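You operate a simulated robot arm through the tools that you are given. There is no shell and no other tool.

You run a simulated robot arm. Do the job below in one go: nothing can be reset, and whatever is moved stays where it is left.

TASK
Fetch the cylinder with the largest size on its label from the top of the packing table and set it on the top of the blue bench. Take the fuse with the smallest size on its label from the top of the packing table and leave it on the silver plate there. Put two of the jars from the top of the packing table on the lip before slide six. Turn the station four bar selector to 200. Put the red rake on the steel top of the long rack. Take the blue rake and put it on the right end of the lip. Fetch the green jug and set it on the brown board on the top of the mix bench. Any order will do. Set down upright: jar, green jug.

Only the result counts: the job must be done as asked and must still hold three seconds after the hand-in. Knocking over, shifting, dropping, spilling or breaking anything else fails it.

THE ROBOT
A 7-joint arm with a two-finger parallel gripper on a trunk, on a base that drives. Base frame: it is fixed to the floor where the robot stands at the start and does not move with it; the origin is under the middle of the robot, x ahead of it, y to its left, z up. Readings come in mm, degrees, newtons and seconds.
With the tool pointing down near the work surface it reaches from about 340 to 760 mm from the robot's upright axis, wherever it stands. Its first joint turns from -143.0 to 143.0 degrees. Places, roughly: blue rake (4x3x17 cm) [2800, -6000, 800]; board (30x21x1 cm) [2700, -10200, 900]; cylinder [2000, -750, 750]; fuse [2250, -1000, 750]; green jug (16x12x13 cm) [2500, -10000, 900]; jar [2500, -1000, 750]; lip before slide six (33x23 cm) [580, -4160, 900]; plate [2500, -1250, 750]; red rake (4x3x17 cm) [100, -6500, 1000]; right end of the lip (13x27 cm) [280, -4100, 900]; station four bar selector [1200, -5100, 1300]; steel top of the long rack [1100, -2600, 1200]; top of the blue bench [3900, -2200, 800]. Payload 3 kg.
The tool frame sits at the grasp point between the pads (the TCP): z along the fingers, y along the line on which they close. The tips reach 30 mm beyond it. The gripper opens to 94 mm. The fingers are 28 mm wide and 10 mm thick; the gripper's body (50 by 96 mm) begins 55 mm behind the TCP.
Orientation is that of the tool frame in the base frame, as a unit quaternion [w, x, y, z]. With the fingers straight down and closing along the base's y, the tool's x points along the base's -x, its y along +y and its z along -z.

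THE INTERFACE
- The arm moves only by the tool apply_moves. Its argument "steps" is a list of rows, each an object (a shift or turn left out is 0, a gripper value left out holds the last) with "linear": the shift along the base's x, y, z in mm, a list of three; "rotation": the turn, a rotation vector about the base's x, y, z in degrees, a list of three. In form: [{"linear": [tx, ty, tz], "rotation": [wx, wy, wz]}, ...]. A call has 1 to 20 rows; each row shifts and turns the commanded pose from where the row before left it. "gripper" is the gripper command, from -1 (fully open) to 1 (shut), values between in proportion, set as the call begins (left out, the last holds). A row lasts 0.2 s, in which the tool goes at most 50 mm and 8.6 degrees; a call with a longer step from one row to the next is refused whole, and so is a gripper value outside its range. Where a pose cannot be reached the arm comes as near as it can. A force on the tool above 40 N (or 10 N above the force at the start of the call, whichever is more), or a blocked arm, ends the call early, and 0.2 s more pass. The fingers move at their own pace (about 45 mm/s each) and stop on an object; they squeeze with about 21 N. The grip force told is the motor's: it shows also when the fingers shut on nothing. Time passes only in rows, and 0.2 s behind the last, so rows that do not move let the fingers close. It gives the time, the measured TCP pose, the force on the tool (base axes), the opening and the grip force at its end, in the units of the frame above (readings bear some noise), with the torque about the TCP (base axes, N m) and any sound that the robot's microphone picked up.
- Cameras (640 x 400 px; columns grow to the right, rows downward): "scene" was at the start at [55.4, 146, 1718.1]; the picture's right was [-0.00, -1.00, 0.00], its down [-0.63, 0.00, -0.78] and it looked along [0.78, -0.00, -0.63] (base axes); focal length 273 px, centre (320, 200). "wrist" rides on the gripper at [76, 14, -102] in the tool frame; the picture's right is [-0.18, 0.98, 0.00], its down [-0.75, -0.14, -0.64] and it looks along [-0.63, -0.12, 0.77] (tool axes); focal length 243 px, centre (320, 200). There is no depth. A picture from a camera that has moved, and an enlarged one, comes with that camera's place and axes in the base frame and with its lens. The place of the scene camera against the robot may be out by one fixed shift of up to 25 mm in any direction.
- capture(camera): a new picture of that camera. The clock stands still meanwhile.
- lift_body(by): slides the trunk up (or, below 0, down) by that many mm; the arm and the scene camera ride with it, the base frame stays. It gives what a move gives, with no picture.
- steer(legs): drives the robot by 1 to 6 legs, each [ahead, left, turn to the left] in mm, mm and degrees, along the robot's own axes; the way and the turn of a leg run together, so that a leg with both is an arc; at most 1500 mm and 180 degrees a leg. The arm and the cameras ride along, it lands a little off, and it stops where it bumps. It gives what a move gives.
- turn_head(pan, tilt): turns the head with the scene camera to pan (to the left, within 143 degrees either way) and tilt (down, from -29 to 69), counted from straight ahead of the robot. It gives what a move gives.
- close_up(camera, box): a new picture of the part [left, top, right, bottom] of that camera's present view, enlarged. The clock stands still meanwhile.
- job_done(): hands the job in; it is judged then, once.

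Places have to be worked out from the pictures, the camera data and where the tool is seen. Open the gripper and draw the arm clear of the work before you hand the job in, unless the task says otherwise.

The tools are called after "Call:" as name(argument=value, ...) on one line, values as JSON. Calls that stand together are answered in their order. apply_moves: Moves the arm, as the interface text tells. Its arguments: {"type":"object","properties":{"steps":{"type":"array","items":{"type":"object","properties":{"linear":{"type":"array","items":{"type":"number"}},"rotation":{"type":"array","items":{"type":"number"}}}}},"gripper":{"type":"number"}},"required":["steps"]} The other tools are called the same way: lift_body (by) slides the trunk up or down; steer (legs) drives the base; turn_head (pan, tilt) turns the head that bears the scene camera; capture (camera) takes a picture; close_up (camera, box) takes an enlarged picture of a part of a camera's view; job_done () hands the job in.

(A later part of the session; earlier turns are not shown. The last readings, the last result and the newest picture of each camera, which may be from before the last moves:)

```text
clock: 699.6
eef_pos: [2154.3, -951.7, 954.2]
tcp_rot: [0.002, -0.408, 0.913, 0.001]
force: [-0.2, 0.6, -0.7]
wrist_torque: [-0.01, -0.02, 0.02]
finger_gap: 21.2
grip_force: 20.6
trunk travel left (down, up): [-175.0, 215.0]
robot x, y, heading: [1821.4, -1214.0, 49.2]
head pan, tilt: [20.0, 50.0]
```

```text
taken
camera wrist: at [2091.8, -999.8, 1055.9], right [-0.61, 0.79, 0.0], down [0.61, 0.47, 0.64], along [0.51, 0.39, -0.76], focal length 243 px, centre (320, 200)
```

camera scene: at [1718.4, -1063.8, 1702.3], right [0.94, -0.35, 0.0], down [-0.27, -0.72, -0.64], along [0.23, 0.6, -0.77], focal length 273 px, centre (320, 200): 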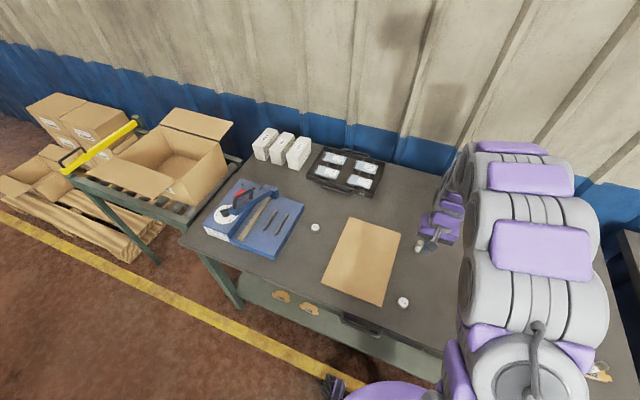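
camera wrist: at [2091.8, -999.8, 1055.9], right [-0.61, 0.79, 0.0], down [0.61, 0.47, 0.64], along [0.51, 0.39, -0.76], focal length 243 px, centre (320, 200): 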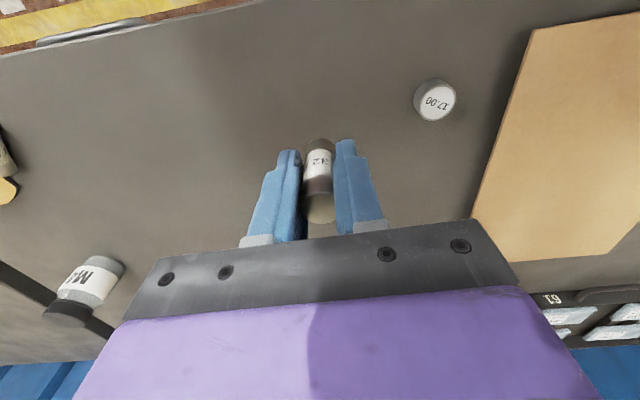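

Lowering the 32 A fuse at its original place (about [2155,-945]).

Call:
apply_moves(steps=[{"linear": [0.5, 3, -35]}, {"linear": [0.5, 3, -35]}, {"linear": [0, 0, -14]}, {"linear": [0, 0, -4]}, {}])

Call:
apply_moves(steps=[{"linear": [0, 0, -1.5]}, {"linear": [0, 0, -1.5]}, {}])

```text
clock: 700.9
eef_pos: [2154.2, -944.8, 867.4]
tcp_rot: [0.002, -0.408, 0.913, 0.001]
force: [-0.2, 0.1, -0.2]
wrist_torque: [0.01, -0.04, 0.03]
finger_gap: 21.1
grip_force: 21.0
trunk travel left (down, up): [-175.0, 215.0]
robot x, y, heading: [1818.9, -1216.8, 49.2]
head pan, tilt: [20.0, 50.0]
```

```text
clock: 701.6
eef_pos: [2154.4, -944.8, 863.5]
tcp_rot: [0.002, -0.407, 0.913, 0.001]
force: [2.6, 0.5, 9.3]
wrist_torque: [-0.04, -0.06, 0.0]
finger_gap: 21.1
grip_force: 21.8
trunk travel left (down, up): [-175.0, 215.0]
robot x, y, heading: [1823.8, -1216.5, 49.5]
head pan, tilt: [20.0, 50.0]
```

Contact felt. Releasing the 32 A fuse and rising.

Call:
apply_moves(steps=[{"linear": [0, 0, 1]}, {}, {}], gripper=-0.1)

Call:
apply_moves(steps=[{"linear": [0, 0, 15]}, {"linear": [0, 0, 40]}, {"linear": [0, 0, 45]}, {"linear": [0, 0, 45]}, {}])

Call:
capture(camera="wrist")

```text
clock: 702.5
eef_pos: [2153.3, -944.6, 865.4]
tcp_rot: [0.002, -0.408, 0.913, 0.001]
force: [0.3, -0.6, 0.8]
wrist_torque: [0.0, 0.02, 0.01]
finger_gap: 51.7
grip_force: 0.1
trunk travel left (down, up): [-175.0, 215.0]
robot x, y, heading: [1822.8, -1211.7, 49.2]
head pan, tilt: [20.0, 50.0]
```

```text
clock: 703.6
eef_pos: [2153.6, -943.4, 1009.2]
tcp_rot: [0.0, -0.408, 0.913, 0.0]
force: [-0.4, 0.3, -0.9]
wrist_torque: [-0.01, 0.01, 0.02]
finger_gap: 51.7
grip_force: 0.0
trunk travel left (down, up): [-175.0, 215.0]
robot x, y, heading: [1820.6, -1213.6, 49.2]
head pan, tilt: [20.0, 50.0]
```

```text
taken
camera wrist: at [2091.2, -990.0, 1111.9], right [-0.61, 0.79, 0.0], down [0.61, 0.47, 0.64], along [0.51, 0.39, -0.77], focal length 243 px, centre (320, 200)
```

wrist: 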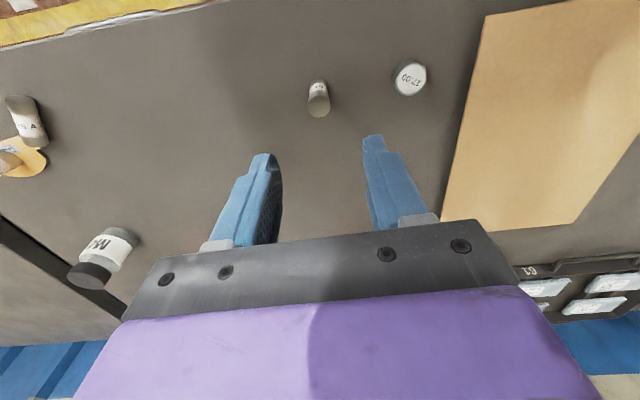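

32 A is back. Next the glue jar B-2756: moving the base a little closer and to the right.

Call:
steer(legs=[[0, -45, 0], [36, 0, 0]])

Call:
apply_moves(steps=[{"linear": [22, 32, 0]}, {"linear": [22, 32, 0]}, {"linear": [22, 32, 0]}, {"linear": [22, 32, 0]}, {}, {}, {}, {}, {}], gripper=-1)

Call:
capture(camera="wrist")

```text
clock: 705.0
eef_pos: [2235.9, -966.7, 1006.0]
tcp_rot: [-0.005, -0.405, 0.914, 0.011]
force: [-0.3, 0.5, -0.4]
wrist_torque: [-0.02, 0.0, -0.01]
finger_gap: 51.8
grip_force: 0.1
trunk travel left (down, up): [-175.0, 215.0]
robot x, y, heading: [1884.3, -1221.7, 49.1]
head pan, tilt: [20.0, 50.0]
```

```text
clock: 707.0
eef_pos: [2299.2, -822.1, 1010.8]
tcp_rot: [0.002, -0.406, 0.914, 0.001]
force: [-0.8, 0.0, -0.8]
wrist_torque: [-0.04, -0.04, 0.0]
finger_gap: 94.0
grip_force: 0.0
trunk travel left (down, up): [-175.0, 215.0]
robot x, y, heading: [1880.2, -1221.7, 49.0]
head pan, tilt: [20.0, 50.0]
```

```text
taken
camera wrist: at [2237.4, -868.6, 1112.4], right [-0.61, 0.8, 0.0], down [0.61, 0.46, 0.65], along [0.51, 0.39, -0.76], focal length 243 px, centre (320, 200)
```

wrist: 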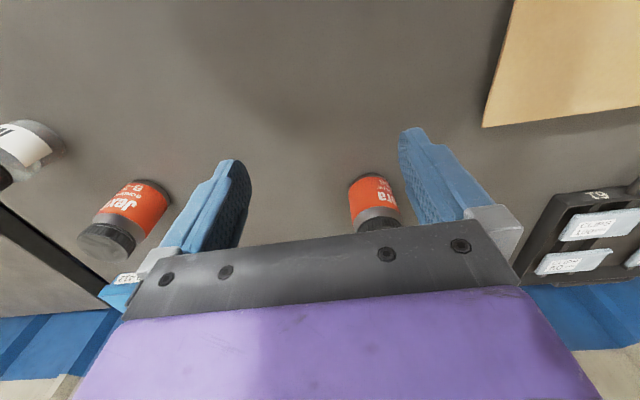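

Measured: B-2756 at about [2366,-677], B-2741 (unmoved) at [2565,-931]; so B-2756's original place is about [2264,-701]. Moving above B-2756.

Call:
apply_moves(steps=[{"linear": [16.7, 36, 0]}, {"linear": [16.7, 36, 0]}, {"linear": [16.7, 36, 0]}, {"linear": [16.7, 36, 0]}, {}, {}], gripper=-0.8)

Call:
capture(camera="wrist")

```text
clock: 708.4
eef_pos: [2383.2, -689.7, 1009.2]
tcp_rot: [-0.001, -0.405, 0.914, 0.007]
force: [0.3, 0.0, -1.5]
wrist_torque: [0.04, 0.03, 0.01]
finger_gap: 84.6
grip_force: 0.0
trunk travel left (down, up): [-175.0, 215.0]
robot x, y, heading: [1889.8, -1222.9, 49.0]
head pan, tilt: [20.0, 50.0]
```

```text
taken
camera wrist: at [2321.5, -737.0, 1111.5], right [-0.6, 0.8, 0.01], down [0.62, 0.46, 0.64], along [0.51, 0.39, -0.77], focal length 243 px, centre (320, 200)
```

wrist: 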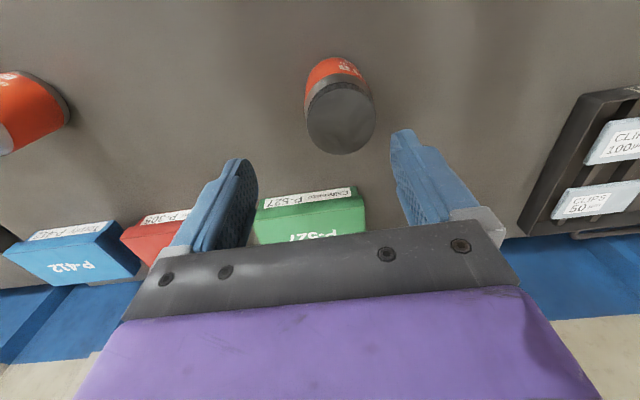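

The body is swaying slightly; waiting and re-measuring.

Call:
apply_moves(steps=[{}, {}, {}, {}, {}, {}, {}, {}, {}, {}, {}, {}, {}, {}, {}])

Call:
capture(camera="wrist")

```text
clock: 711.6
eef_pos: [2375.3, -682.8, 1009.8]
tcp_rot: [0.001, -0.404, 0.915, 0.002]
force: [0.3, -0.6, 0.2]
wrist_torque: [0.02, -0.02, 0.01]
finger_gap: 84.8
grip_force: 0.1
trunk travel left (down, up): [-175.0, 215.0]
robot x, y, heading: [1887.7, -1223.9, 48.9]
head pan, tilt: [20.0, 50.0]
```

```text
taken
camera wrist: at [2313.7, -730.8, 1112.0], right [-0.6, 0.8, 0.01], down [0.61, 0.46, 0.64], along [0.51, 0.39, -0.77], focal length 243 px, centre (320, 200)
```

wrist: 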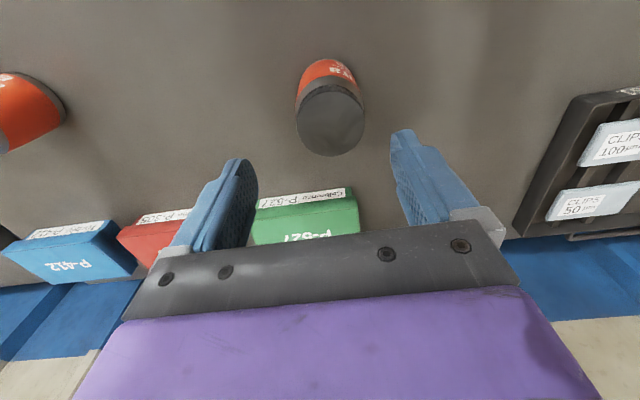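

Correcting and descending over B-2756.

Call:
apply_moves(steps=[{"linear": [-5, 6.5, -20]}, {"linear": [0, 0, -20]}, {"linear": [0, 0, -20]}, {}, {}])

Call:
capture(camera="wrist")

```text
clock: 712.8
eef_pos: [2370.7, -678.5, 948.7]
tcp_rot: [0.0, -0.405, 0.914, 0.002]
force: [0.2, 0.2, -0.2]
wrist_torque: [-0.03, 0.03, 0.02]
finger_gap: 84.7
grip_force: 0.0
trunk travel left (down, up): [-175.0, 215.0]
robot x, y, heading: [1886.8, -1223.3, 49.3]
head pan, tilt: [20.0, 50.0]
```

```text
taken
camera wrist: at [2308.9, -725.7, 1050.9], right [-0.6, 0.8, 0.01], down [0.61, 0.46, 0.64], along [0.51, 0.39, -0.77], focal length 243 px, centre (320, 200)
```

wrist: 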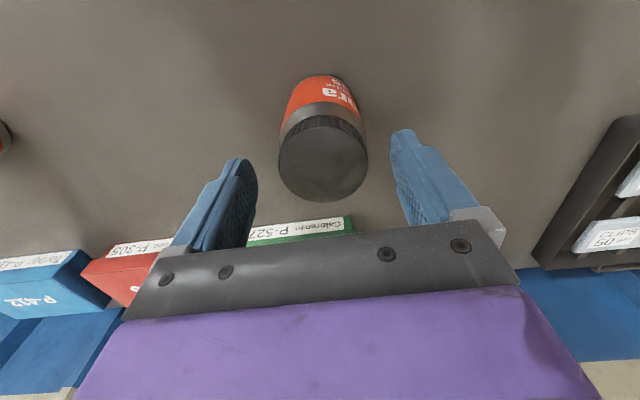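

Well centred. Down to 872, grip, and lift.

Call:
apply_moves(steps=[{"linear": [-1, 1.5, -25]}, {"linear": [0, 0, -25]}, {"linear": [0, 0, -20]}, {"linear": [0, 0, -7]}, {}])

Call:
apply_moves(steps=[{}, {}, {}, {}], gripper=1)

Call:
apply_moves(steps=[{"linear": [0, 0, 10]}, {"linear": [0, 0, 30]}, {"linear": [0, 0, 30]}, {}])

Call:
capture(camera="wrist")

```text
clock: 714.0
eef_pos: [2370.5, -676.6, 872.6]
tcp_rot: [0.0, -0.404, 0.915, 0.003]
force: [0.9, -1.4, 0.2]
wrist_torque: [-0.01, 0.0, -0.01]
finger_gap: 84.7
grip_force: 0.1
trunk travel left (down, up): [-175.0, 215.0]
robot x, y, heading: [1885.0, -1225.5, 49.2]
head pan, tilt: [20.0, 50.0]
```

```text
clock: 715.0
eef_pos: [2369.8, -675.1, 872.9]
tcp_rot: [0.0, -0.404, 0.915, 0.004]
force: [0.5, 0.4, 0.6]
wrist_torque: [-0.06, -0.05, -0.02]
finger_gap: 63.6
grip_force: 20.8
trunk travel left (down, up): [-175.0, 215.0]
robot x, y, heading: [1884.5, -1221.8, 49.4]
head pan, tilt: [20.0, 50.0]
```

```text
clock: 716.0
eef_pos: [2369.7, -678.2, 940.2]
tcp_rot: [0.0, -0.404, 0.915, 0.003]
force: [0.1, -0.1, -2.8]
wrist_torque: [0.01, 0.0, 0.02]
finger_gap: 63.7
grip_force: 21.1
trunk travel left (down, up): [-175.0, 215.0]
robot x, y, heading: [1885.7, -1224.6, 49.4]
head pan, tilt: [20.0, 50.0]
```

```text
taken
camera wrist: at [2309.1, -724.7, 1043.4], right [-0.6, 0.8, 0.01], down [0.61, 0.46, 0.64], along [0.51, 0.39, -0.77], focal length 243 px, centre (320, 200)
```

wrist: 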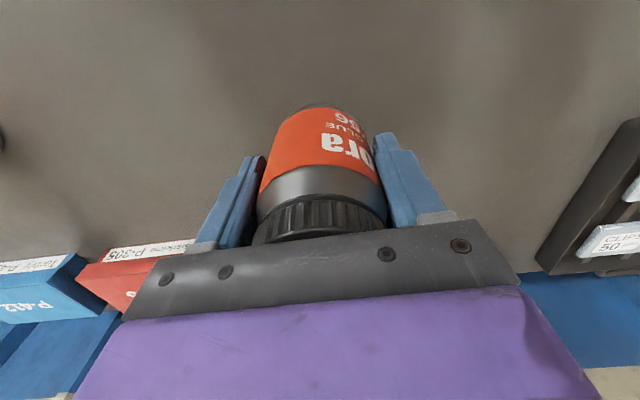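

Held (63.6 mm). Carrying it to its original spot while turning it back about 40°.

Call:
apply_moves(steps=[{"linear": [-21, -4.6, 0], "rotation": [0, 0, 8]}, {"linear": [-21, -4.6, 0], "rotation": [0, 0, 8]}, {"linear": [-21, -4.6, 0], "rotation": [0, 0, 8]}, {"linear": [-21, -4.6, 0], "rotation": [0, 0, 8]}, {"linear": [-21.7, -4.6, 0], "rotation": [0, 0, 8]}, {}, {}])

Call:
capture(camera="scene")

Call:
capture(camera="wrist")

```text
clock: 717.6
eef_pos: [2264.6, -700.0, 941.1]
tcp_rot: [-0.001, -0.694, 0.72, 0.003]
force: [-0.1, 0.1, -1.7]
wrist_torque: [-0.01, 0.02, 0.02]
finger_gap: 63.5
grip_force: 20.9
trunk travel left (down, up): [-175.0, 215.0]
robot x, y, heading: [1887.2, -1224.2, 49.2]
head pan, tilt: [20.0, 50.0]
```

```text
taken
camera scene: at [1783.7, -1071.9, 1702.3], right [0.94, -0.35, 0.0], down [-0.27, -0.72, -0.64], along [0.23, 0.6, -0.77], focal length 273 px, centre (320, 200)
```

scene: 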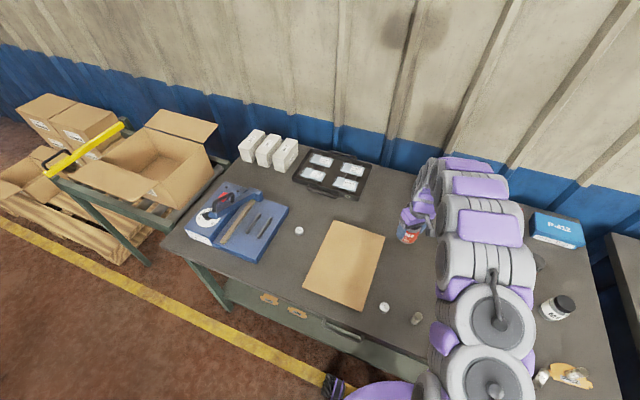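

```text
taken
camera wrist: at [2247.7, -775.8, 1043.8], right [-0.97, 0.22, 0.01], down [0.17, 0.75, 0.64], along [0.14, 0.63, -0.77], focal length 243 px, centre (320, 200)
```

wrist: 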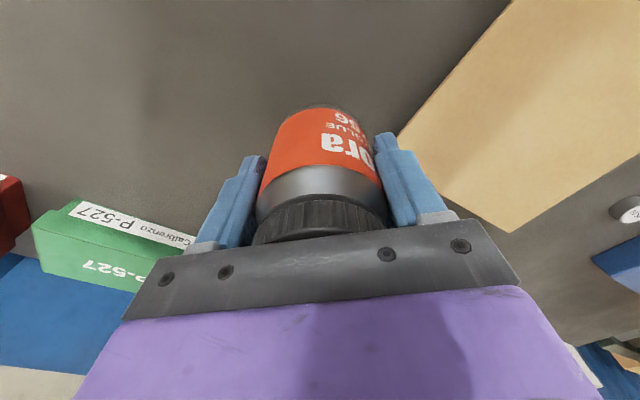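

Lowering the jar here.

Call:
apply_moves(steps=[{"linear": [2.5, 0, -30]}, {"linear": [2.5, 0, -25]}, {"linear": [0, 0, -8]}, {"linear": [0, 0, -3]}, {}])

Call:
apply_moves(steps=[{"linear": [0, 0, -1.5]}, {"linear": [0, 0, -1.5]}, {}])

```text
clock: 718.8
eef_pos: [2269.1, -699.9, 876.0]
tcp_rot: [-0.001, -0.693, 0.721, 0.004]
force: [-0.4, -0.4, -3.3]
wrist_torque: [-0.04, 0.03, -0.01]
finger_gap: 63.6
grip_force: 20.6
trunk travel left (down, up): [-175.0, 215.0]
robot x, y, heading: [1890.9, -1224.1, 49.2]
head pan, tilt: [20.0, 50.0]
```

```text
clock: 719.6
eef_pos: [2269.5, -700.4, 872.7]
tcp_rot: [-0.002, -0.693, 0.721, 0.003]
force: [-0.3, -0.8, -3.4]
wrist_torque: [-0.03, -0.01, -0.02]
finger_gap: 63.6
grip_force: 20.8
trunk travel left (down, up): [-175.0, 215.0]
robot x, y, heading: [1889.5, -1218.8, 49.3]
head pan, tilt: [20.0, 50.0]
```

Call:
apply_moves(steps=[{"linear": [0, 0, -1.5]}, {"linear": [0, 0, -1.5]}, {}])

Call:
apply_moves(steps=[{"linear": [0, 0, -1]}, {}])

```text
clock: 720.4
eef_pos: [2268.6, -699.2, 870.1]
tcp_rot: [0.0, -0.693, 0.721, 0.002]
force: [0.4, 2.8, 18.3]
wrist_torque: [0.18, -0.31, 0.03]
finger_gap: 64.1
grip_force: 21.3
trunk travel left (down, up): [-175.0, 215.0]
robot x, y, heading: [1885.1, -1222.3, 49.3]
head pan, tilt: [20.0, 50.0]
```

```text
clock: 721.0
eef_pos: [2268.8, -699.4, 869.2]
tcp_rot: [0.0, -0.693, 0.721, 0.004]
force: [1.3, 4.8, 24.3]
wrist_torque: [0.25, -0.1, 0.0]
finger_gap: 63.5
grip_force: 20.9
trunk travel left (down, up): [-175.0, 215.0]
robot x, y, heading: [1882.1, -1220.9, 49.2]
head pan, tilt: [20.0, 50.0]
```

The jar is on the table. Releasing, rising, and looking.

Call:
apply_moves(steps=[{"linear": [0, 0, 2]}, {}, {}, {}], gripper=-0.8)

Call:
apply_moves(steps=[{"linear": [0, 0, 20]}, {"linear": [0, 0, 40]}, {"linear": [0, 0, 45]}, {"linear": [0, 0, 45], "rotation": [0, 0, -8]}, {"rotation": [0, 0, -8]}, {"rotation": [0, 0, -8]}, {"rotation": [0, 0, -8]}, {"rotation": [0, 0, -8]}, {}])

Call:
capture(camera="wrist")

```text
clock: 722.0
eef_pos: [2267.9, -699.2, 870.9]
tcp_rot: [-0.002, -0.693, 0.721, 0.002]
force: [0.0, 0.1, 1.5]
wrist_torque: [-0.05, -0.04, 0.01]
finger_gap: 84.8
grip_force: 0.0
trunk travel left (down, up): [-175.0, 215.0]
robot x, y, heading: [1885.4, -1218.7, 49.3]
head pan, tilt: [20.0, 50.0]
```

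```text
clock: 724.0
eef_pos: [2268.4, -699.7, 1020.1]
tcp_rot: [0.001, -0.404, 0.915, 0.003]
force: [-0.3, 0.6, 0.1]
wrist_torque: [0.03, -0.02, 0.02]
finger_gap: 84.8
grip_force: 0.1
trunk travel left (down, up): [-175.0, 215.0]
robot x, y, heading: [1884.0, -1220.4, 49.1]
head pan, tilt: [20.0, 50.0]
```

```text
taken
camera wrist: at [2206.8, -746.9, 1122.9], right [-0.6, 0.8, 0.01], down [0.61, 0.46, 0.64], along [0.51, 0.39, -0.77], focal length 243 px, centre (320, 200)
```

wrist: 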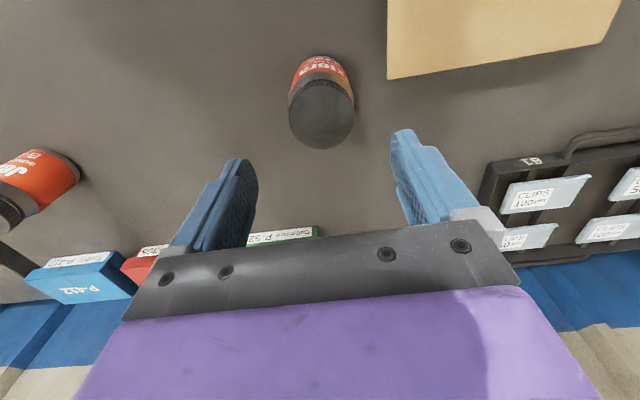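

B-2756 is restored. Now the 25 A fuse: moving over it near the plate, turning the tool to align with it.

Call:
apply_moves(steps=[{"linear": [11.4, -44.8, 0], "rotation": [0, 0, -2.7]}, {"linear": [11.4, -44.8, 0], "rotation": [0, 0, -2.7]}, {"linear": [11.4, -44.8, 0], "rotation": [0, 0, -2.7]}, {"linear": [11.4, -44.8, 0], "rotation": [0, 0, -2.7]}, {"linear": [11.4, -44.8, 0], "rotation": [0, 0, -2.7]}, {"linear": [11.4, -44.8, 0], "rotation": [0, 0, -2.7]}, {"linear": [11.4, -44.8, 0], "rotation": [0, 0, -2.7]}, {"linear": [11.4, -44.8, 0], "rotation": [0, 0, -2.7]}, {"linear": [11.4, -44.8, 0], "rotation": [0, 0, -2.7]}, {"linear": [11.4, -44.8, 0], "rotation": [0, 0, -2.7]}, {"linear": [11.4, -44.8, -10], "rotation": [0, 0, -2.7]}, {}, {}], gripper=-0.17)

Call:
capture(camera="wrist")

```text
clock: 726.8
eef_pos: [2397.8, -1192.3, 1011.8]
tcp_rot: [0.001, -0.157, 0.988, 0.003]
force: [1.1, 0.5, 0.4]
wrist_torque: [-0.03, -0.01, 0.01]
finger_gap: 54.7
grip_force: 0.0
trunk travel left (down, up): [-175.0, 215.0]
robot x, y, heading: [1886.0, -1221.1, 49.0]
head pan, tilt: [20.0, 50.0]
```

```text
taken
camera wrist: at [2320.6, -1202.2, 1114.8], right [-0.13, 0.99, 0.01], down [0.76, 0.09, 0.64], along [0.64, 0.09, -0.77], focal length 243 px, centre (320, 200)
```

wrist: 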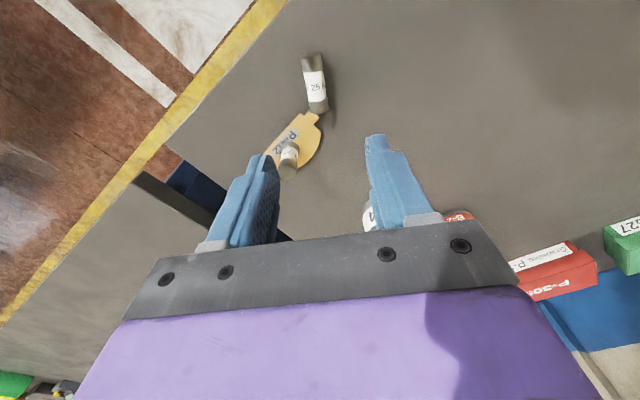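

The fuse is well aligned with the tool. Applying a 12° pre-tilt and descending partway over its top half.

Call:
apply_moves(steps=[{"linear": [-9.5, -5, -30], "rotation": [1.87, -5.7, 0]}, {"linear": [-9.6, -5.3, -30], "rotation": [1.87, -5.7, 0]}, {"linear": [0, 0, -30]}, {}, {}])

Call:
capture(camera="wrist")

```text
clock: 728.0
eef_pos: [2377.7, -1201.4, 920.9]
tcp_rot: [0.104, -0.156, 0.982, 0.02]
force: [-0.2, -0.4, -0.3]
wrist_torque: [0.03, 0.03, -0.03]
finger_gap: 55.4
grip_force: 0.0
trunk travel left (down, up): [-175.0, 215.0]
robot x, y, heading: [1885.8, -1223.6, 49.3]
head pan, tilt: [20.0, 50.0]
```

```text
taken
camera wrist: at [2282.1, -1218.5, 1004.8], right [-0.13, 0.99, 0.05], down [0.62, 0.05, 0.79], along [0.78, 0.13, -0.62], focal length 243 px, centre (320, 200)
```

wrist: 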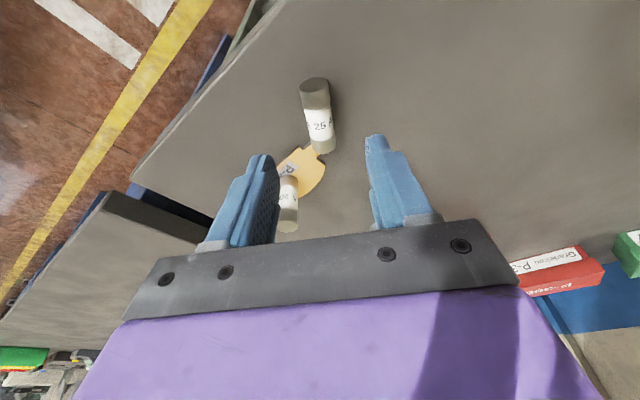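

Lateral alignment is good. Descending to 857 and gripping the lying fuse.

Call:
apply_moves(steps=[{"linear": [0, 0, -25]}, {"linear": [0, 0, -25]}, {"linear": [0, 0, -12]}, {"linear": [0, 0, -2]}, {}])

Call:
capture(camera="wrist")

Call:
apply_moves(steps=[{}, {}, {}, {}], gripper=1)

Call:
capture(camera="wrist")

```text
clock: 729.2
eef_pos: [2377.5, -1204.1, 855.9]
tcp_rot: [0.104, -0.155, 0.982, 0.02]
force: [0.2, -0.2, 0.2]
wrist_torque: [0.02, -0.02, -0.03]
finger_gap: 55.4
grip_force: 0.1
trunk travel left (down, up): [-175.0, 215.0]
robot x, y, heading: [1884.5, -1223.1, 49.1]
head pan, tilt: [20.0, 50.0]
```

```text
taken
camera wrist: at [2281.8, -1221.2, 940.8], right [-0.13, 0.99, 0.05], down [0.62, 0.05, 0.79], along [0.78, 0.13, -0.62], focal length 243 px, centre (320, 200)
```

wrist: 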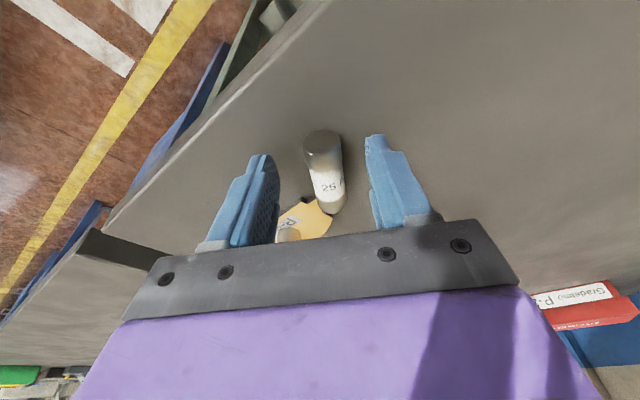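

```text
clock: 730.2
eef_pos: [2378.5, -1205.8, 857.5]
tcp_rot: [0.104, -0.156, 0.982, 0.02]
force: [0.4, -0.3, 1.5]
wrist_torque: [-0.01, -0.03, 0.0]
finger_gap: 19.7
grip_force: 21.2
trunk travel left (down, up): [-175.0, 215.0]
robot x, y, heading: [1883.3, -1222.3, 49.2]
head pan, tilt: [20.0, 50.0]
```

```text
taken
camera wrist: at [2281.8, -1221.1, 940.9], right [-0.13, 0.99, 0.05], down [0.62, 0.05, 0.79], along [0.78, 0.13, -0.62], focal length 243 px, centre (320, 200)
```

wrist: 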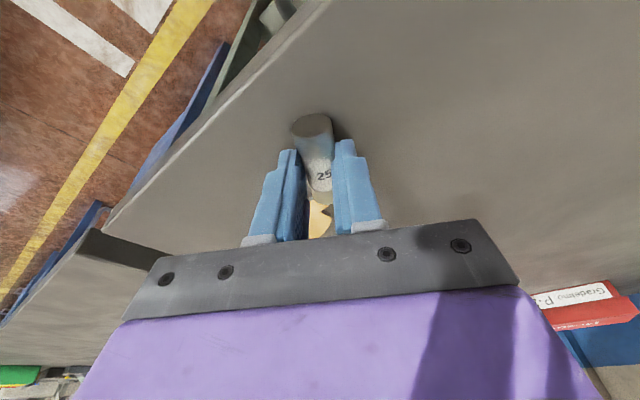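

The 25 A fuse is gripped (19.7 mm). Lifting it and turning so its axis points along the table, then shifting the base right for room.

Call:
apply_moves(steps=[{"linear": [0, 0, 15]}, {"linear": [0, 0, 40]}, {"linear": [0, 0, 45]}, {"linear": [0, 0, 45]}, {"linear": [-20, 0, 10], "rotation": [0, 0, -7.7]}, {"linear": [-20, 10, 0], "rotation": [0, 0, -7.7]}, {"linear": [-20, 10, 0], "rotation": [0, 0, -7.7]}, {"linear": [-20, 10, 0], "rotation": [0, 0, -7.7]}, {"linear": [-20, 10, 0], "rotation": [0, 0, -7.7]}, {"linear": [-20, 10, 0], "rotation": [0, 0, -7.7]}, {"linear": [-20, 10, 0], "rotation": [0, 0, -7.7]}, {"linear": [-20, 10, 0], "rotation": [0, 0, -7.7]}, {}])

Call:
capture(camera="wrist")

Call:
steer(legs=[[0, -200, 0]])

Call:
capture(camera="scene")

```text
clock: 733.0
eef_pos: [2249.6, -1132.0, 1015.5]
tcp_rot: [0.097, 0.342, 0.934, -0.034]
force: [0.0, -0.6, -0.9]
wrist_torque: [0.0, 0.0, -0.01]
finger_gap: 20.4
grip_force: 20.7
out of reach, approached as far as the arm can: row 10, 11, 12
trunk travel left (down, up): [-175.0, 215.0]
robot x, y, heading: [1881.7, -1223.1, 49.1]
head pan, tilt: [20.0, 50.0]
```

```text
taken
camera wrist: at [2186.4, -1059.3, 1100.3], right [0.77, 0.63, 0.04], down [0.37, -0.5, 0.78], along [0.52, -0.59, -0.62], focal length 243 px, centre (320, 200)
```

wrist: 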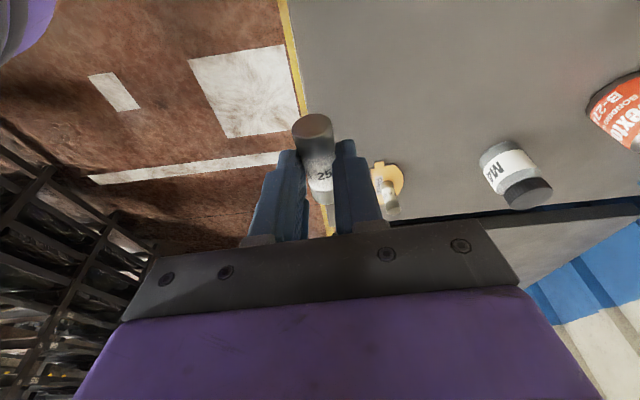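

```text
clock: 734.6
eef_pos: [2406.0, -1268.1, 1016.3]
tcp_rot: [0.097, 0.345, 0.933, -0.034]
force: [-0.4, 0.0, -0.8]
wrist_torque: [0.05, 0.03, -0.01]
finger_gap: 20.6
grip_force: 21.8
trunk travel left (down, up): [-175.0, 215.0]
robot x, y, heading: [2040.2, -1356.7, 49.0]
head pan, tilt: [20.0, 50.0]
```

```text
taken
camera scene: at [1937.5, -1207.9, 1702.5], right [0.93, -0.36, 0.0], down [-0.28, -0.72, -0.64], along [0.23, 0.6, -0.77], focal length 273 px, centre (320, 200)
```

scene: 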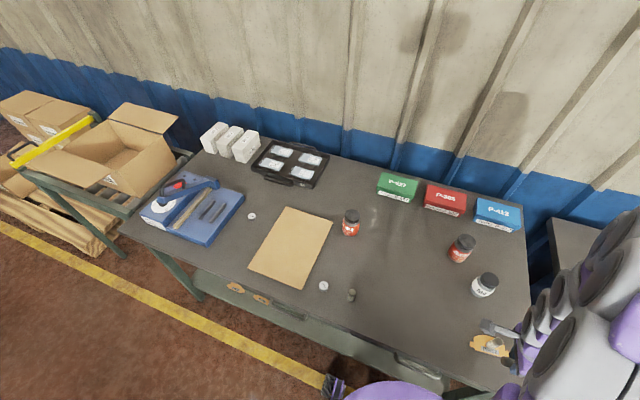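

Everything on the table looks restored except the 25 A fuse and M4. Moving the fuse over to its original place at height.

Call:
apply_moves(steps=[{"linear": [-11.7, 42.1, 0]}, {"linear": [-11.7, 42.1, 0]}, {"linear": [-11.7, 42.1, 0]}, {"linear": [-11.7, 42.1, 0]}, {"linear": [-11.7, 42.1, 0]}, {"linear": [-11.7, 42.1, 0]}, {"linear": [-11.7, 42.1, 0]}, {"linear": [-11.7, 42.1, 0], "rotation": [0, 0, -1.2]}, {"linear": [-11.7, 42.1, 0], "rotation": [0, 0, -1.2]}, {}, {}])

Call:
apply_moves(steps=[{"rotation": [5.1, 5.5, 0]}, {"rotation": [5.1, 5.5, 0]}, {"rotation": [5.1, 5.5, 0]}, {"rotation": [5.1, 5.5, 0]}, {"rotation": [5.1, 5.5, 0]}, {"rotation": [5.1, 5.5, 0]}, {}])

Call:
capture(camera="scene")

```text
clock: 737.0
eef_pos: [2298.5, -888.1, 1013.7]
tcp_rot: [0.096, 0.364, 0.926, -0.034]
force: [0.1, 0.1, -0.2]
wrist_torque: [0.01, 0.02, 0.03]
finger_gap: 20.6
grip_force: 21.0
trunk travel left (down, up): [-175.0, 215.0]
robot x, y, heading: [2039.6, -1357.3, 49.0]
head pan, tilt: [20.0, 50.0]
```

```text
clock: 738.6
eef_pos: [2298.5, -888.4, 1015.0]
tcp_rot: [-0.266, 0.353, 0.891, 0.107]
force: [0.0, 0.0, 0.4]
wrist_torque: [-0.01, -0.03, 0.0]
finger_gap: 20.6
grip_force: 21.0
trunk travel left (down, up): [-175.0, 215.0]
robot x, y, heading: [2037.8, -1359.1, 49.1]
head pan, tilt: [20.0, 50.0]
```

```text
taken
camera scene: at [1938.6, -1206.8, 1702.5], right [0.93, -0.36, 0.0], down [-0.28, -0.72, -0.64], along [0.23, 0.6, -0.77], focal length 273 px, centre (320, 200)
```

scene: 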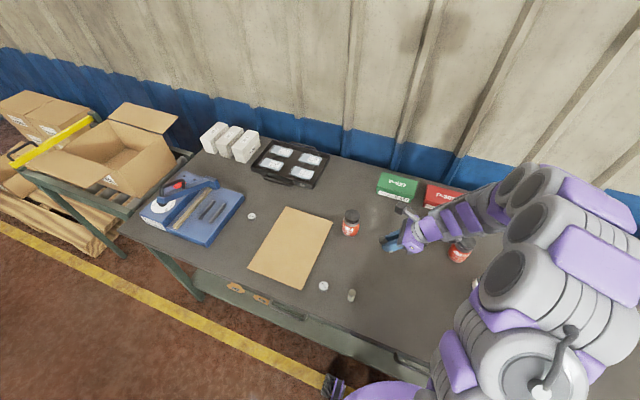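

Half tilted. The wrist would come low near M4 and B-2741 in this direction, so I'll instead point the tool away from the robot for the placing. Un-tilting first.

Call:
apply_moves(steps=[{"rotation": [-5.1, -5.5, 0]}, {"rotation": [-5.1, -5.5, 0]}, {"rotation": [-5.1, -5.5, 0]}, {"rotation": [-5.1, -5.5, 0]}, {"rotation": [-5.1, -5.5, 0]}, {"rotation": [-5.1, -5.5, 0]}, {}])

Call:
apply_moves(steps=[{"linear": [-10, -15, 0], "rotation": [0, 0, -7.8]}, {"linear": [-10, -15, 0], "rotation": [0, 0, -7.8]}, {"linear": [-10, -15, 0], "rotation": [0, 0, -7.8]}, {"linear": [-10, -15, 0], "rotation": [0, 0, -7.8]}, {"linear": [-10, -15, 0], "rotation": [0, 0, -7.8]}, {"linear": [-10, -15, 0], "rotation": [0, 0, -7.8]}, {"linear": [-10, -15, 0], "rotation": [0, 0, -7.8]}, {"linear": [-10, -15, 0], "rotation": [0, 0, -7.8]}, {}])

Call:
capture(camera="scene")

```text
clock: 740.2
eef_pos: [2298.4, -887.5, 1014.3]
tcp_rot: [0.098, 0.364, 0.925, -0.036]
force: [-0.5, -0.6, 0.1]
wrist_torque: [0.01, -0.01, -0.02]
finger_gap: 20.3
grip_force: 21.0
trunk travel left (down, up): [-175.0, 215.0]
robot x, y, heading: [2043.1, -1351.4, 49.1]
head pan, tilt: [20.0, 50.0]
```

```text
clock: 742.2
eef_pos: [2217.9, -1008.1, 1016.0]
tcp_rot: [0.065, 0.792, 0.602, -0.08]
force: [-0.1, -0.7, -0.7]
wrist_torque: [0.02, -0.02, 0.03]
finger_gap: 20.7
grip_force: 20.8
trunk travel left (down, up): [-175.0, 215.0]
robot x, y, heading: [2042.7, -1353.0, 48.8]
head pan, tilt: [20.0, 50.0]
```

```text
taken
camera scene: at [1935.8, -1205.6, 1702.2], right [0.93, -0.36, 0.0], down [-0.28, -0.72, -0.64], along [0.23, 0.6, -0.77], focal length 273 px, centre (320, 200)
```

scene: 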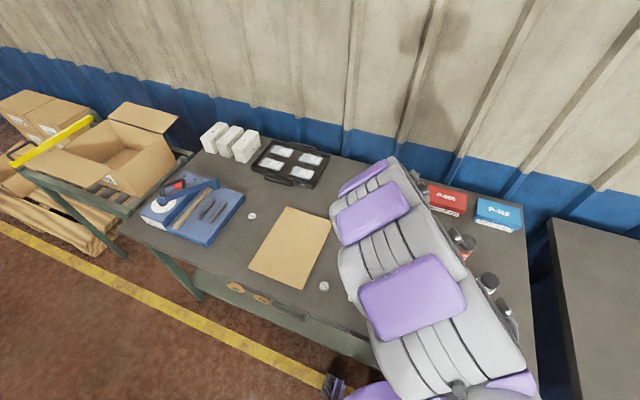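

Turned without trouble. Shifting the base right so the reach is straight, then moving to the staging point and tilting.

Call:
steer(legs=[[0, -128, 0]])

Call:
apply_moves(steps=[{"linear": [-6, 33, 0]}, {"linear": [-6, 33, 0]}, {"linear": [-6, 33, 0]}, {"linear": [-6, 33, 0]}, {"linear": [-6, 33, 0]}, {"linear": [-6, 31, 0]}, {}, {}, {}])

Call:
apply_moves(steps=[{"rotation": [7.23, -2, 0]}, {"rotation": [7.23, -2, 0]}, {"rotation": [7.23, -2, 0]}, {"rotation": [7.23, -2, 0]}, {"rotation": [7.23, -2, 0]}, {"rotation": [7.23, -2, 0]}, {}])

Call:
capture(camera="scene")

```text
clock: 743.5
eef_pos: [2290.8, -1071.9, 1013.7]
tcp_rot: [0.076, 0.789, 0.605, -0.077]
force: [0.1, 0.4, -0.6]
wrist_torque: [-0.01, 0.03, 0.01]
finger_gap: 20.7
grip_force: 21.3
trunk travel left (down, up): [-175.0, 215.0]
robot x, y, heading: [2128.0, -1437.9, 49.0]
head pan, tilt: [20.0, 50.0]
```

```text
clock: 745.5
eef_pos: [2297.6, -930.1, 1021.2]
tcp_rot: [0.054, 0.79, 0.605, -0.081]
force: [0.4, -0.5, -0.6]
wrist_torque: [0.03, 0.02, -0.01]
finger_gap: 20.8
grip_force: 21.3
out of reach, approached as far as the arm can: row 6
trunk travel left (down, up): [-175.0, 215.0]
robot x, y, heading: [2133.5, -1439.1, 48.8]
head pan, tilt: [20.0, 50.0]
```

```text
clock: 747.1
eef_pos: [2294.6, -929.8, 1019.7]
tcp_rot: [-0.179, 0.76, 0.58, 0.231]
force: [0.3, -1.1, -1.3]
wrist_torque: [-0.02, 0.01, 0.0]
finger_gap: 20.4
grip_force: 21.1
trunk travel left (down, up): [-175.0, 215.0]
robot x, y, heading: [2138.7, -1438.7, 49.1]
head pan, tilt: [20.0, 50.0]
```

```text
taken
camera scene: at [2046.6, -1302.6, 1704.3], right [0.93, -0.36, -0.01], down [-0.28, -0.71, -0.64], along [0.22, 0.6, -0.76], focal length 273 px, centre (320, 200)
```

scene: 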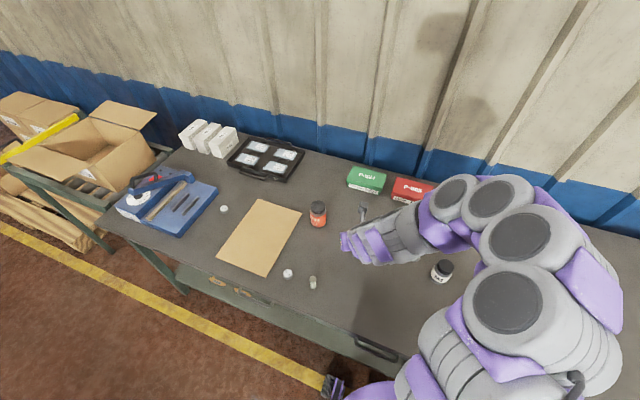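

The elbow would end up over the jars here. I'll instead stand the fuse up near the table's front edge (arm stays over the aisle), and afterwards move it upright to its spot. Backing the base off and to the right.

Call:
steer(legs=[[-180, 0, 0], [0, -100, 0]])

Call:
apply_moves(steps=[{}, {}, {}, {}, {}])

Call:
apply_moves(steps=[{"rotation": [7.23, -2, 0]}, {"rotation": [7.23, -2, 0]}, {"rotation": [7.23, -2, 0]}, {"rotation": [7.23, -2, 0]}, {"rotation": [7.23, -2, 0]}, {"rotation": [7.23, -2, 0]}, {}])

Call:
capture(camera="scene")

Call:
capture(camera="wrist")

```text
clock: 749.4
eef_pos: [2212.7, -1092.9, 1008.8]
tcp_rot: [-0.159, 0.757, 0.589, 0.233]
force: [-3.5, 0.2, 0.2]
wrist_torque: [0.01, -0.22, -0.09]
finger_gap: 20.6
grip_force: 20.8
trunk travel left (down, up): [-175.0, 215.0]
robot x, y, heading: [2079.1, -1632.7, 48.6]
head pan, tilt: [20.0, 50.0]
```

```text
clock: 750.8
eef_pos: [2228.9, -1113.3, 1018.2]
tcp_rot: [-0.169, 0.758, 0.586, 0.234]
force: [-0.9, 0.0, -0.5]
wrist_torque: [-0.01, -0.09, -0.01]
finger_gap: 20.6
grip_force: 20.6
trunk travel left (down, up): [-175.0, 215.0]
robot x, y, heading: [2083.6, -1633.8, 48.7]
head pan, tilt: [20.0, 50.0]
stopped in row 5: the arm was blocked; the commanded pose is now the measured one
```

```text
clock: 752.4
eef_pos: [2255.5, -1044.7, 1037.5]
tcp_rot: [-0.354, 0.634, 0.476, 0.496]
force: [-1.0, -1.1, -0.2]
wrist_torque: [-0.04, -0.02, -0.05]
finger_gap: 20.8
grip_force: 21.2
out of reach, approached as far as the arm can: row 2, 3, 4, 5, 6
trunk travel left (down, up): [-175.0, 215.0]
robot x, y, heading: [2088.2, -1633.7, 48.9]
head pan, tilt: [20.0, 50.0]
```

```text
taken
camera scene: at [1979.1, -1481.7, 1702.1], right [0.93, -0.36, 0.0], down [-0.28, -0.72, -0.64], along [0.23, 0.6, -0.77], focal length 273 px, centre (320, 200)
```

scene: 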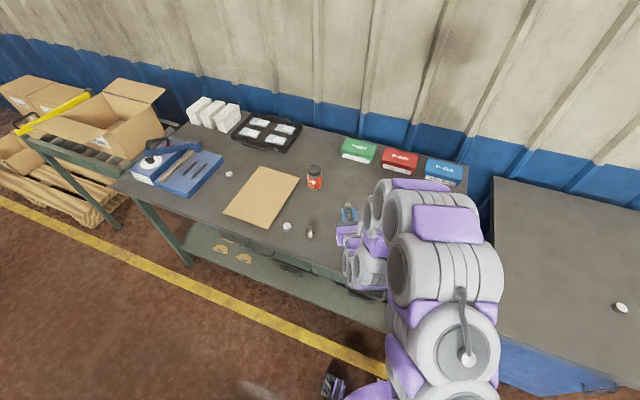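

```text
taken
camera wrist: at [2242.8, -1123.9, 1136.9], right [0.93, -0.34, -0.16], down [-0.36, -0.74, -0.57], along [0.08, 0.58, -0.81], focal length 243 px, centre (320, 200)
```

wrist: 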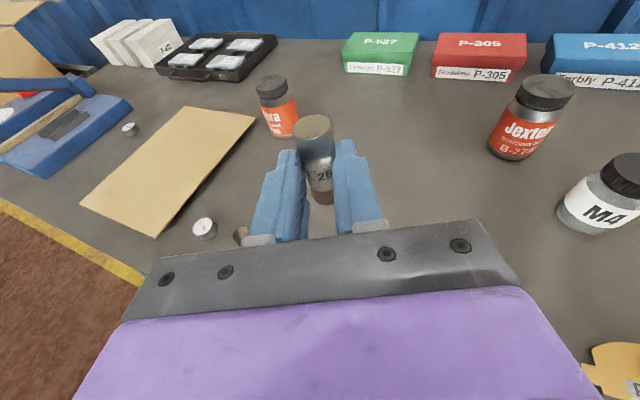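

Excellent: the fuse is now held almost upright (within 3°), elbow up and arm over the aisle. Lowering it with the trunk onto the free front area.

Call:
lift_body(by=-100)

Call:
lift_body(by=-60)

Call:
capture(camera="wrist")

Call:
close_up(camera="scene", box=[270, 130, 450, 270])

```text
clock: 753.7
eef_pos: [2277.8, -1063.0, 942.6]
tcp_rot: [-0.36, 0.637, 0.47, 0.494]
force: [1.4, 0.7, -1.4]
wrist_torque: [0.02, 0.03, 0.06]
finger_gap: 20.8
grip_force: 21.0
trunk travel left (down, up): [-75.0, 315.0]
robot x, y, heading: [2087.8, -1639.5, 48.7]
head pan, tilt: [20.0, 50.0]
```

```text
clock: 754.7
eef_pos: [2264.9, -1052.6, 879.3]
tcp_rot: [-0.356, 0.635, 0.474, 0.495]
force: [-0.5, -0.2, -0.8]
wrist_torque: [-0.01, 0.03, 0.01]
finger_gap: 20.7
grip_force: 21.2
trunk travel left (down, up): [-15.0, 375.0]
robot x, y, heading: [2084.0, -1634.3, 48.6]
head pan, tilt: [20.0, 50.0]
```

```text
taken
camera wrist: at [2252.7, -1132.3, 978.6], right [0.93, -0.34, -0.16], down [-0.37, -0.74, -0.57], along [0.07, 0.58, -0.81], focal length 243 px, centre (320, 200)
```

wrist: 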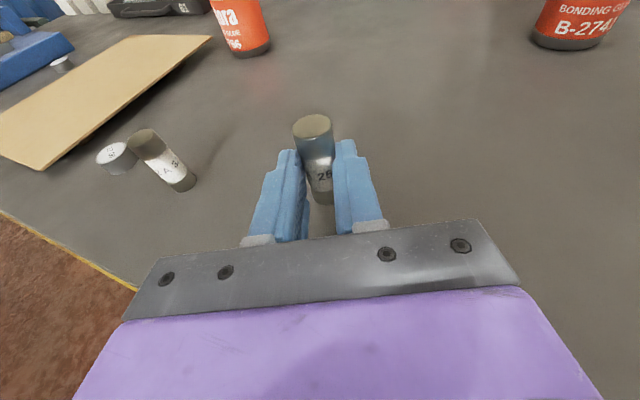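

```text
2.86 times, centred on (360, 200) of scene
camera zoom: at [1984.6, -1487.1, 1542.6], right [0.93, -0.36, 0.0], down [-0.28, -0.71, -0.64], along [0.23, 0.6, -0.77], focal length 779 px, centre (206, 200)
```

zoom: 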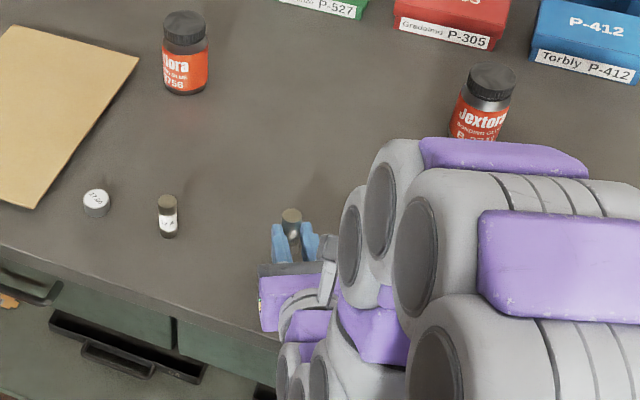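

Nearly there. Waiting for the sway to settle before the last 20 mm.

Call:
apply_moves(steps=[{}, {}, {}, {}, {}, {}, {}, {}, {}, {}, {}, {}, {}, {}, {}, {}, {}, {}, {}, {}])

Call:
apply_moves(steps=[{"linear": [0, 0, -5]}, {"linear": [0, 0, -5]}, {}])

Call:
capture(camera="wrist")

```text
clock: 758.9
eef_pos: [2266.4, -1052.8, 878.5]
tcp_rot: [-0.356, 0.636, 0.474, 0.495]
force: [-0.1, 0.5, -1.2]
wrist_torque: [-0.03, -0.01, 0.02]
finger_gap: 20.9
grip_force: 21.3
trunk travel left (down, up): [-15.0, 375.0]
robot x, y, heading: [2087.6, -1637.6, 48.7]
head pan, tilt: [20.0, 50.0]
```

```text
clock: 759.7
eef_pos: [2265.2, -1054.7, 868.7]
tcp_rot: [-0.357, 0.635, 0.473, 0.495]
force: [-0.2, 0.1, -1.2]
wrist_torque: [0.03, 0.02, -0.01]
finger_gap: 20.8
grip_force: 21.4
trunk travel left (down, up): [-15.0, 375.0]
robot x, y, heading: [2086.1, -1635.5, 48.6]
head pan, tilt: [20.0, 50.0]
```

```text
taken
camera wrist: at [2254.0, -1133.4, 968.8], right [0.93, -0.34, -0.16], down [-0.37, -0.74, -0.57], along [0.07, 0.59, -0.81], focal length 243 px, centre (320, 200)
```

wrist: 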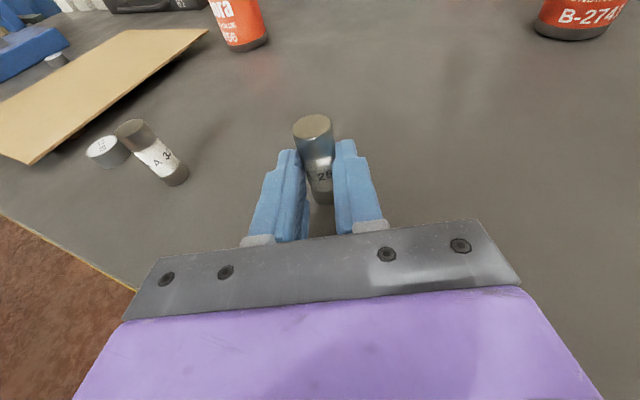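

Lowering in small steps to contact.

Call:
apply_moves(steps=[{"linear": [0, 0, -3]}, {"linear": [0, 0, -2]}, {}])

Call:
apply_moves(steps=[{"linear": [0, 0, -2]}, {"linear": [0, 0, -2]}, {}])

Call:
apply_moves(steps=[{"linear": [0, 0, -2]}, {"linear": [0, 0, -1]}, {}])

```text
clock: 760.5
eef_pos: [2265.9, -1053.1, 862.3]
tcp_rot: [-0.355, 0.636, 0.473, 0.496]
force: [1.1, -0.5, -0.9]
wrist_torque: [-0.02, 0.03, 0.03]
finger_gap: 20.5
grip_force: 20.9
trunk travel left (down, up): [-15.0, 375.0]
robot x, y, heading: [2083.4, -1633.0, 48.5]
head pan, tilt: [20.0, 50.0]
```

```text
clock: 761.3
eef_pos: [2265.3, -1054.2, 859.8]
tcp_rot: [-0.356, 0.636, 0.473, 0.495]
force: [-0.7, 1.2, -0.8]
wrist_torque: [-0.02, -0.02, 0.03]
finger_gap: 20.9
grip_force: 20.9
trunk travel left (down, up): [-15.0, 375.0]
robot x, y, heading: [2086.5, -1638.7, 48.6]
head pan, tilt: [20.0, 50.0]
```

```text
clock: 762.1
eef_pos: [2265.3, -1053.7, 857.1]
tcp_rot: [-0.357, 0.635, 0.473, 0.496]
force: [-1.6, -0.1, 15.9]
wrist_torque: [0.51, -0.04, 0.05]
finger_gap: 20.7
grip_force: 20.9
trunk travel left (down, up): [-15.0, 375.0]
robot x, y, heading: [2082.8, -1635.9, 48.8]
head pan, tilt: [20.0, 50.0]
```

Firm contact at the fuse's base. Opening the fingers and backing straight off.

Call:
apply_moves(steps=[{"linear": [0, 0, 0.5]}, {}, {}, {}], gripper=-0.1)

Call:
capture(camera="wrist")

Call:
apply_moves(steps=[{"linear": [-3, -9, 1]}, {"linear": [-6, -18, 2]}, {"linear": [-8, -27, 4]}, {"linear": [-8, -27, 8]}, {}])

Call:
capture(camera="wrist")

```text
clock: 763.1
eef_pos: [2266.4, -1053.0, 857.2]
tcp_rot: [-0.356, 0.636, 0.473, 0.495]
force: [-0.5, 0.6, -0.4]
wrist_torque: [0.0, 0.01, -0.03]
finger_gap: 51.6
grip_force: 0.1
trunk travel left (down, up): [-15.0, 375.0]
robot x, y, heading: [2084.8, -1634.7, 48.8]
head pan, tilt: [20.0, 50.0]
```

```text
taken
camera wrist: at [2253.9, -1133.3, 956.8], right [0.93, -0.34, -0.16], down [-0.37, -0.74, -0.57], along [0.07, 0.58, -0.81], focal length 243 px, centre (320, 200)
```

wrist: 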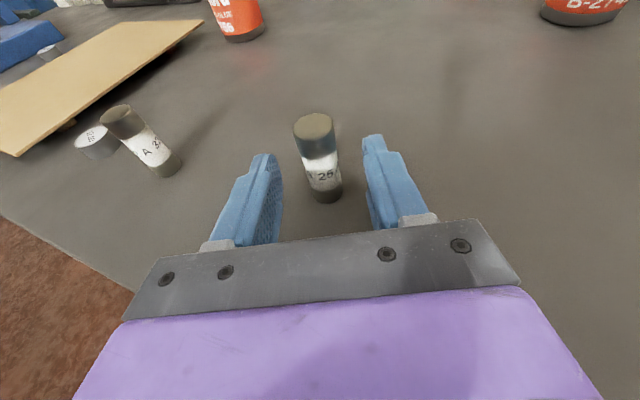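

```text
clock: 764.3
eef_pos: [2260.5, -1062.8, 853.1]
tcp_rot: [-0.355, 0.636, 0.474, 0.495]
force: [0.1, 0.1, -0.4]
wrist_torque: [0.01, 0.01, 0.0]
finger_gap: 51.8
grip_force: 0.2
out of reach, approached as far as the arm can: row 1, 2, 3, 4
trunk travel left (down, up): [-15.0, 375.0]
robot x, y, heading: [2084.9, -1633.2, 48.5]
head pan, tilt: [20.0, 50.0]
```

```text
taken
camera wrist: at [2249.2, -1142.1, 952.2], right [0.93, -0.34, -0.16], down [-0.37, -0.74, -0.57], along [0.07, 0.58, -0.81], focal length 243 px, centre (320, 200)
```

wrist: 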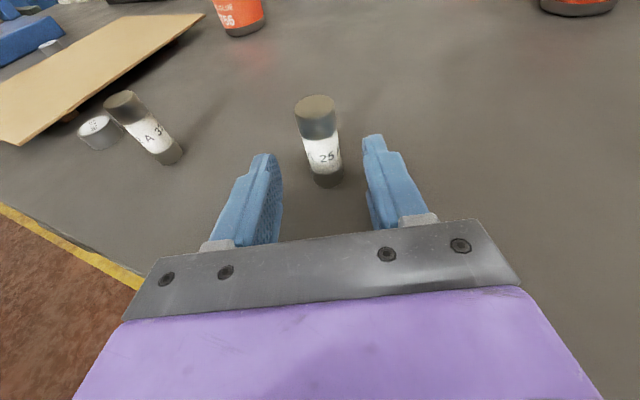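

The 25 A fuse stands upright. The arm can't retract further here, so I'll back the base straight along the tool's axis.

Call:
steer(legs=[[-110, -48, 0]])

Call:
capture(camera="wrist")

```text
clock: 765.5
eef_pos: [2218.0, -1173.3, 850.9]
tcp_rot: [-0.354, 0.635, 0.476, 0.495]
force: [1.0, 0.7, -0.4]
wrist_torque: [-0.03, 0.01, -0.04]
finger_gap: 51.7
grip_force: 0.1
trunk travel left (down, up): [-15.0, 375.0]
robot x, y, heading: [2049.9, -1748.7, 48.6]
head pan, tilt: [20.0, 50.0]
```

```text
taken
camera wrist: at [2206.3, -1253.5, 951.3], right [0.93, -0.34, -0.16], down [-0.37, -0.74, -0.57], along [0.07, 0.58, -0.81], focal length 243 px, centre (320, 200)
```

wrist: 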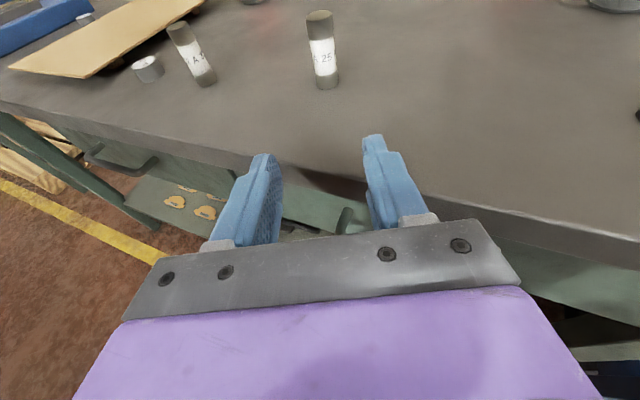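

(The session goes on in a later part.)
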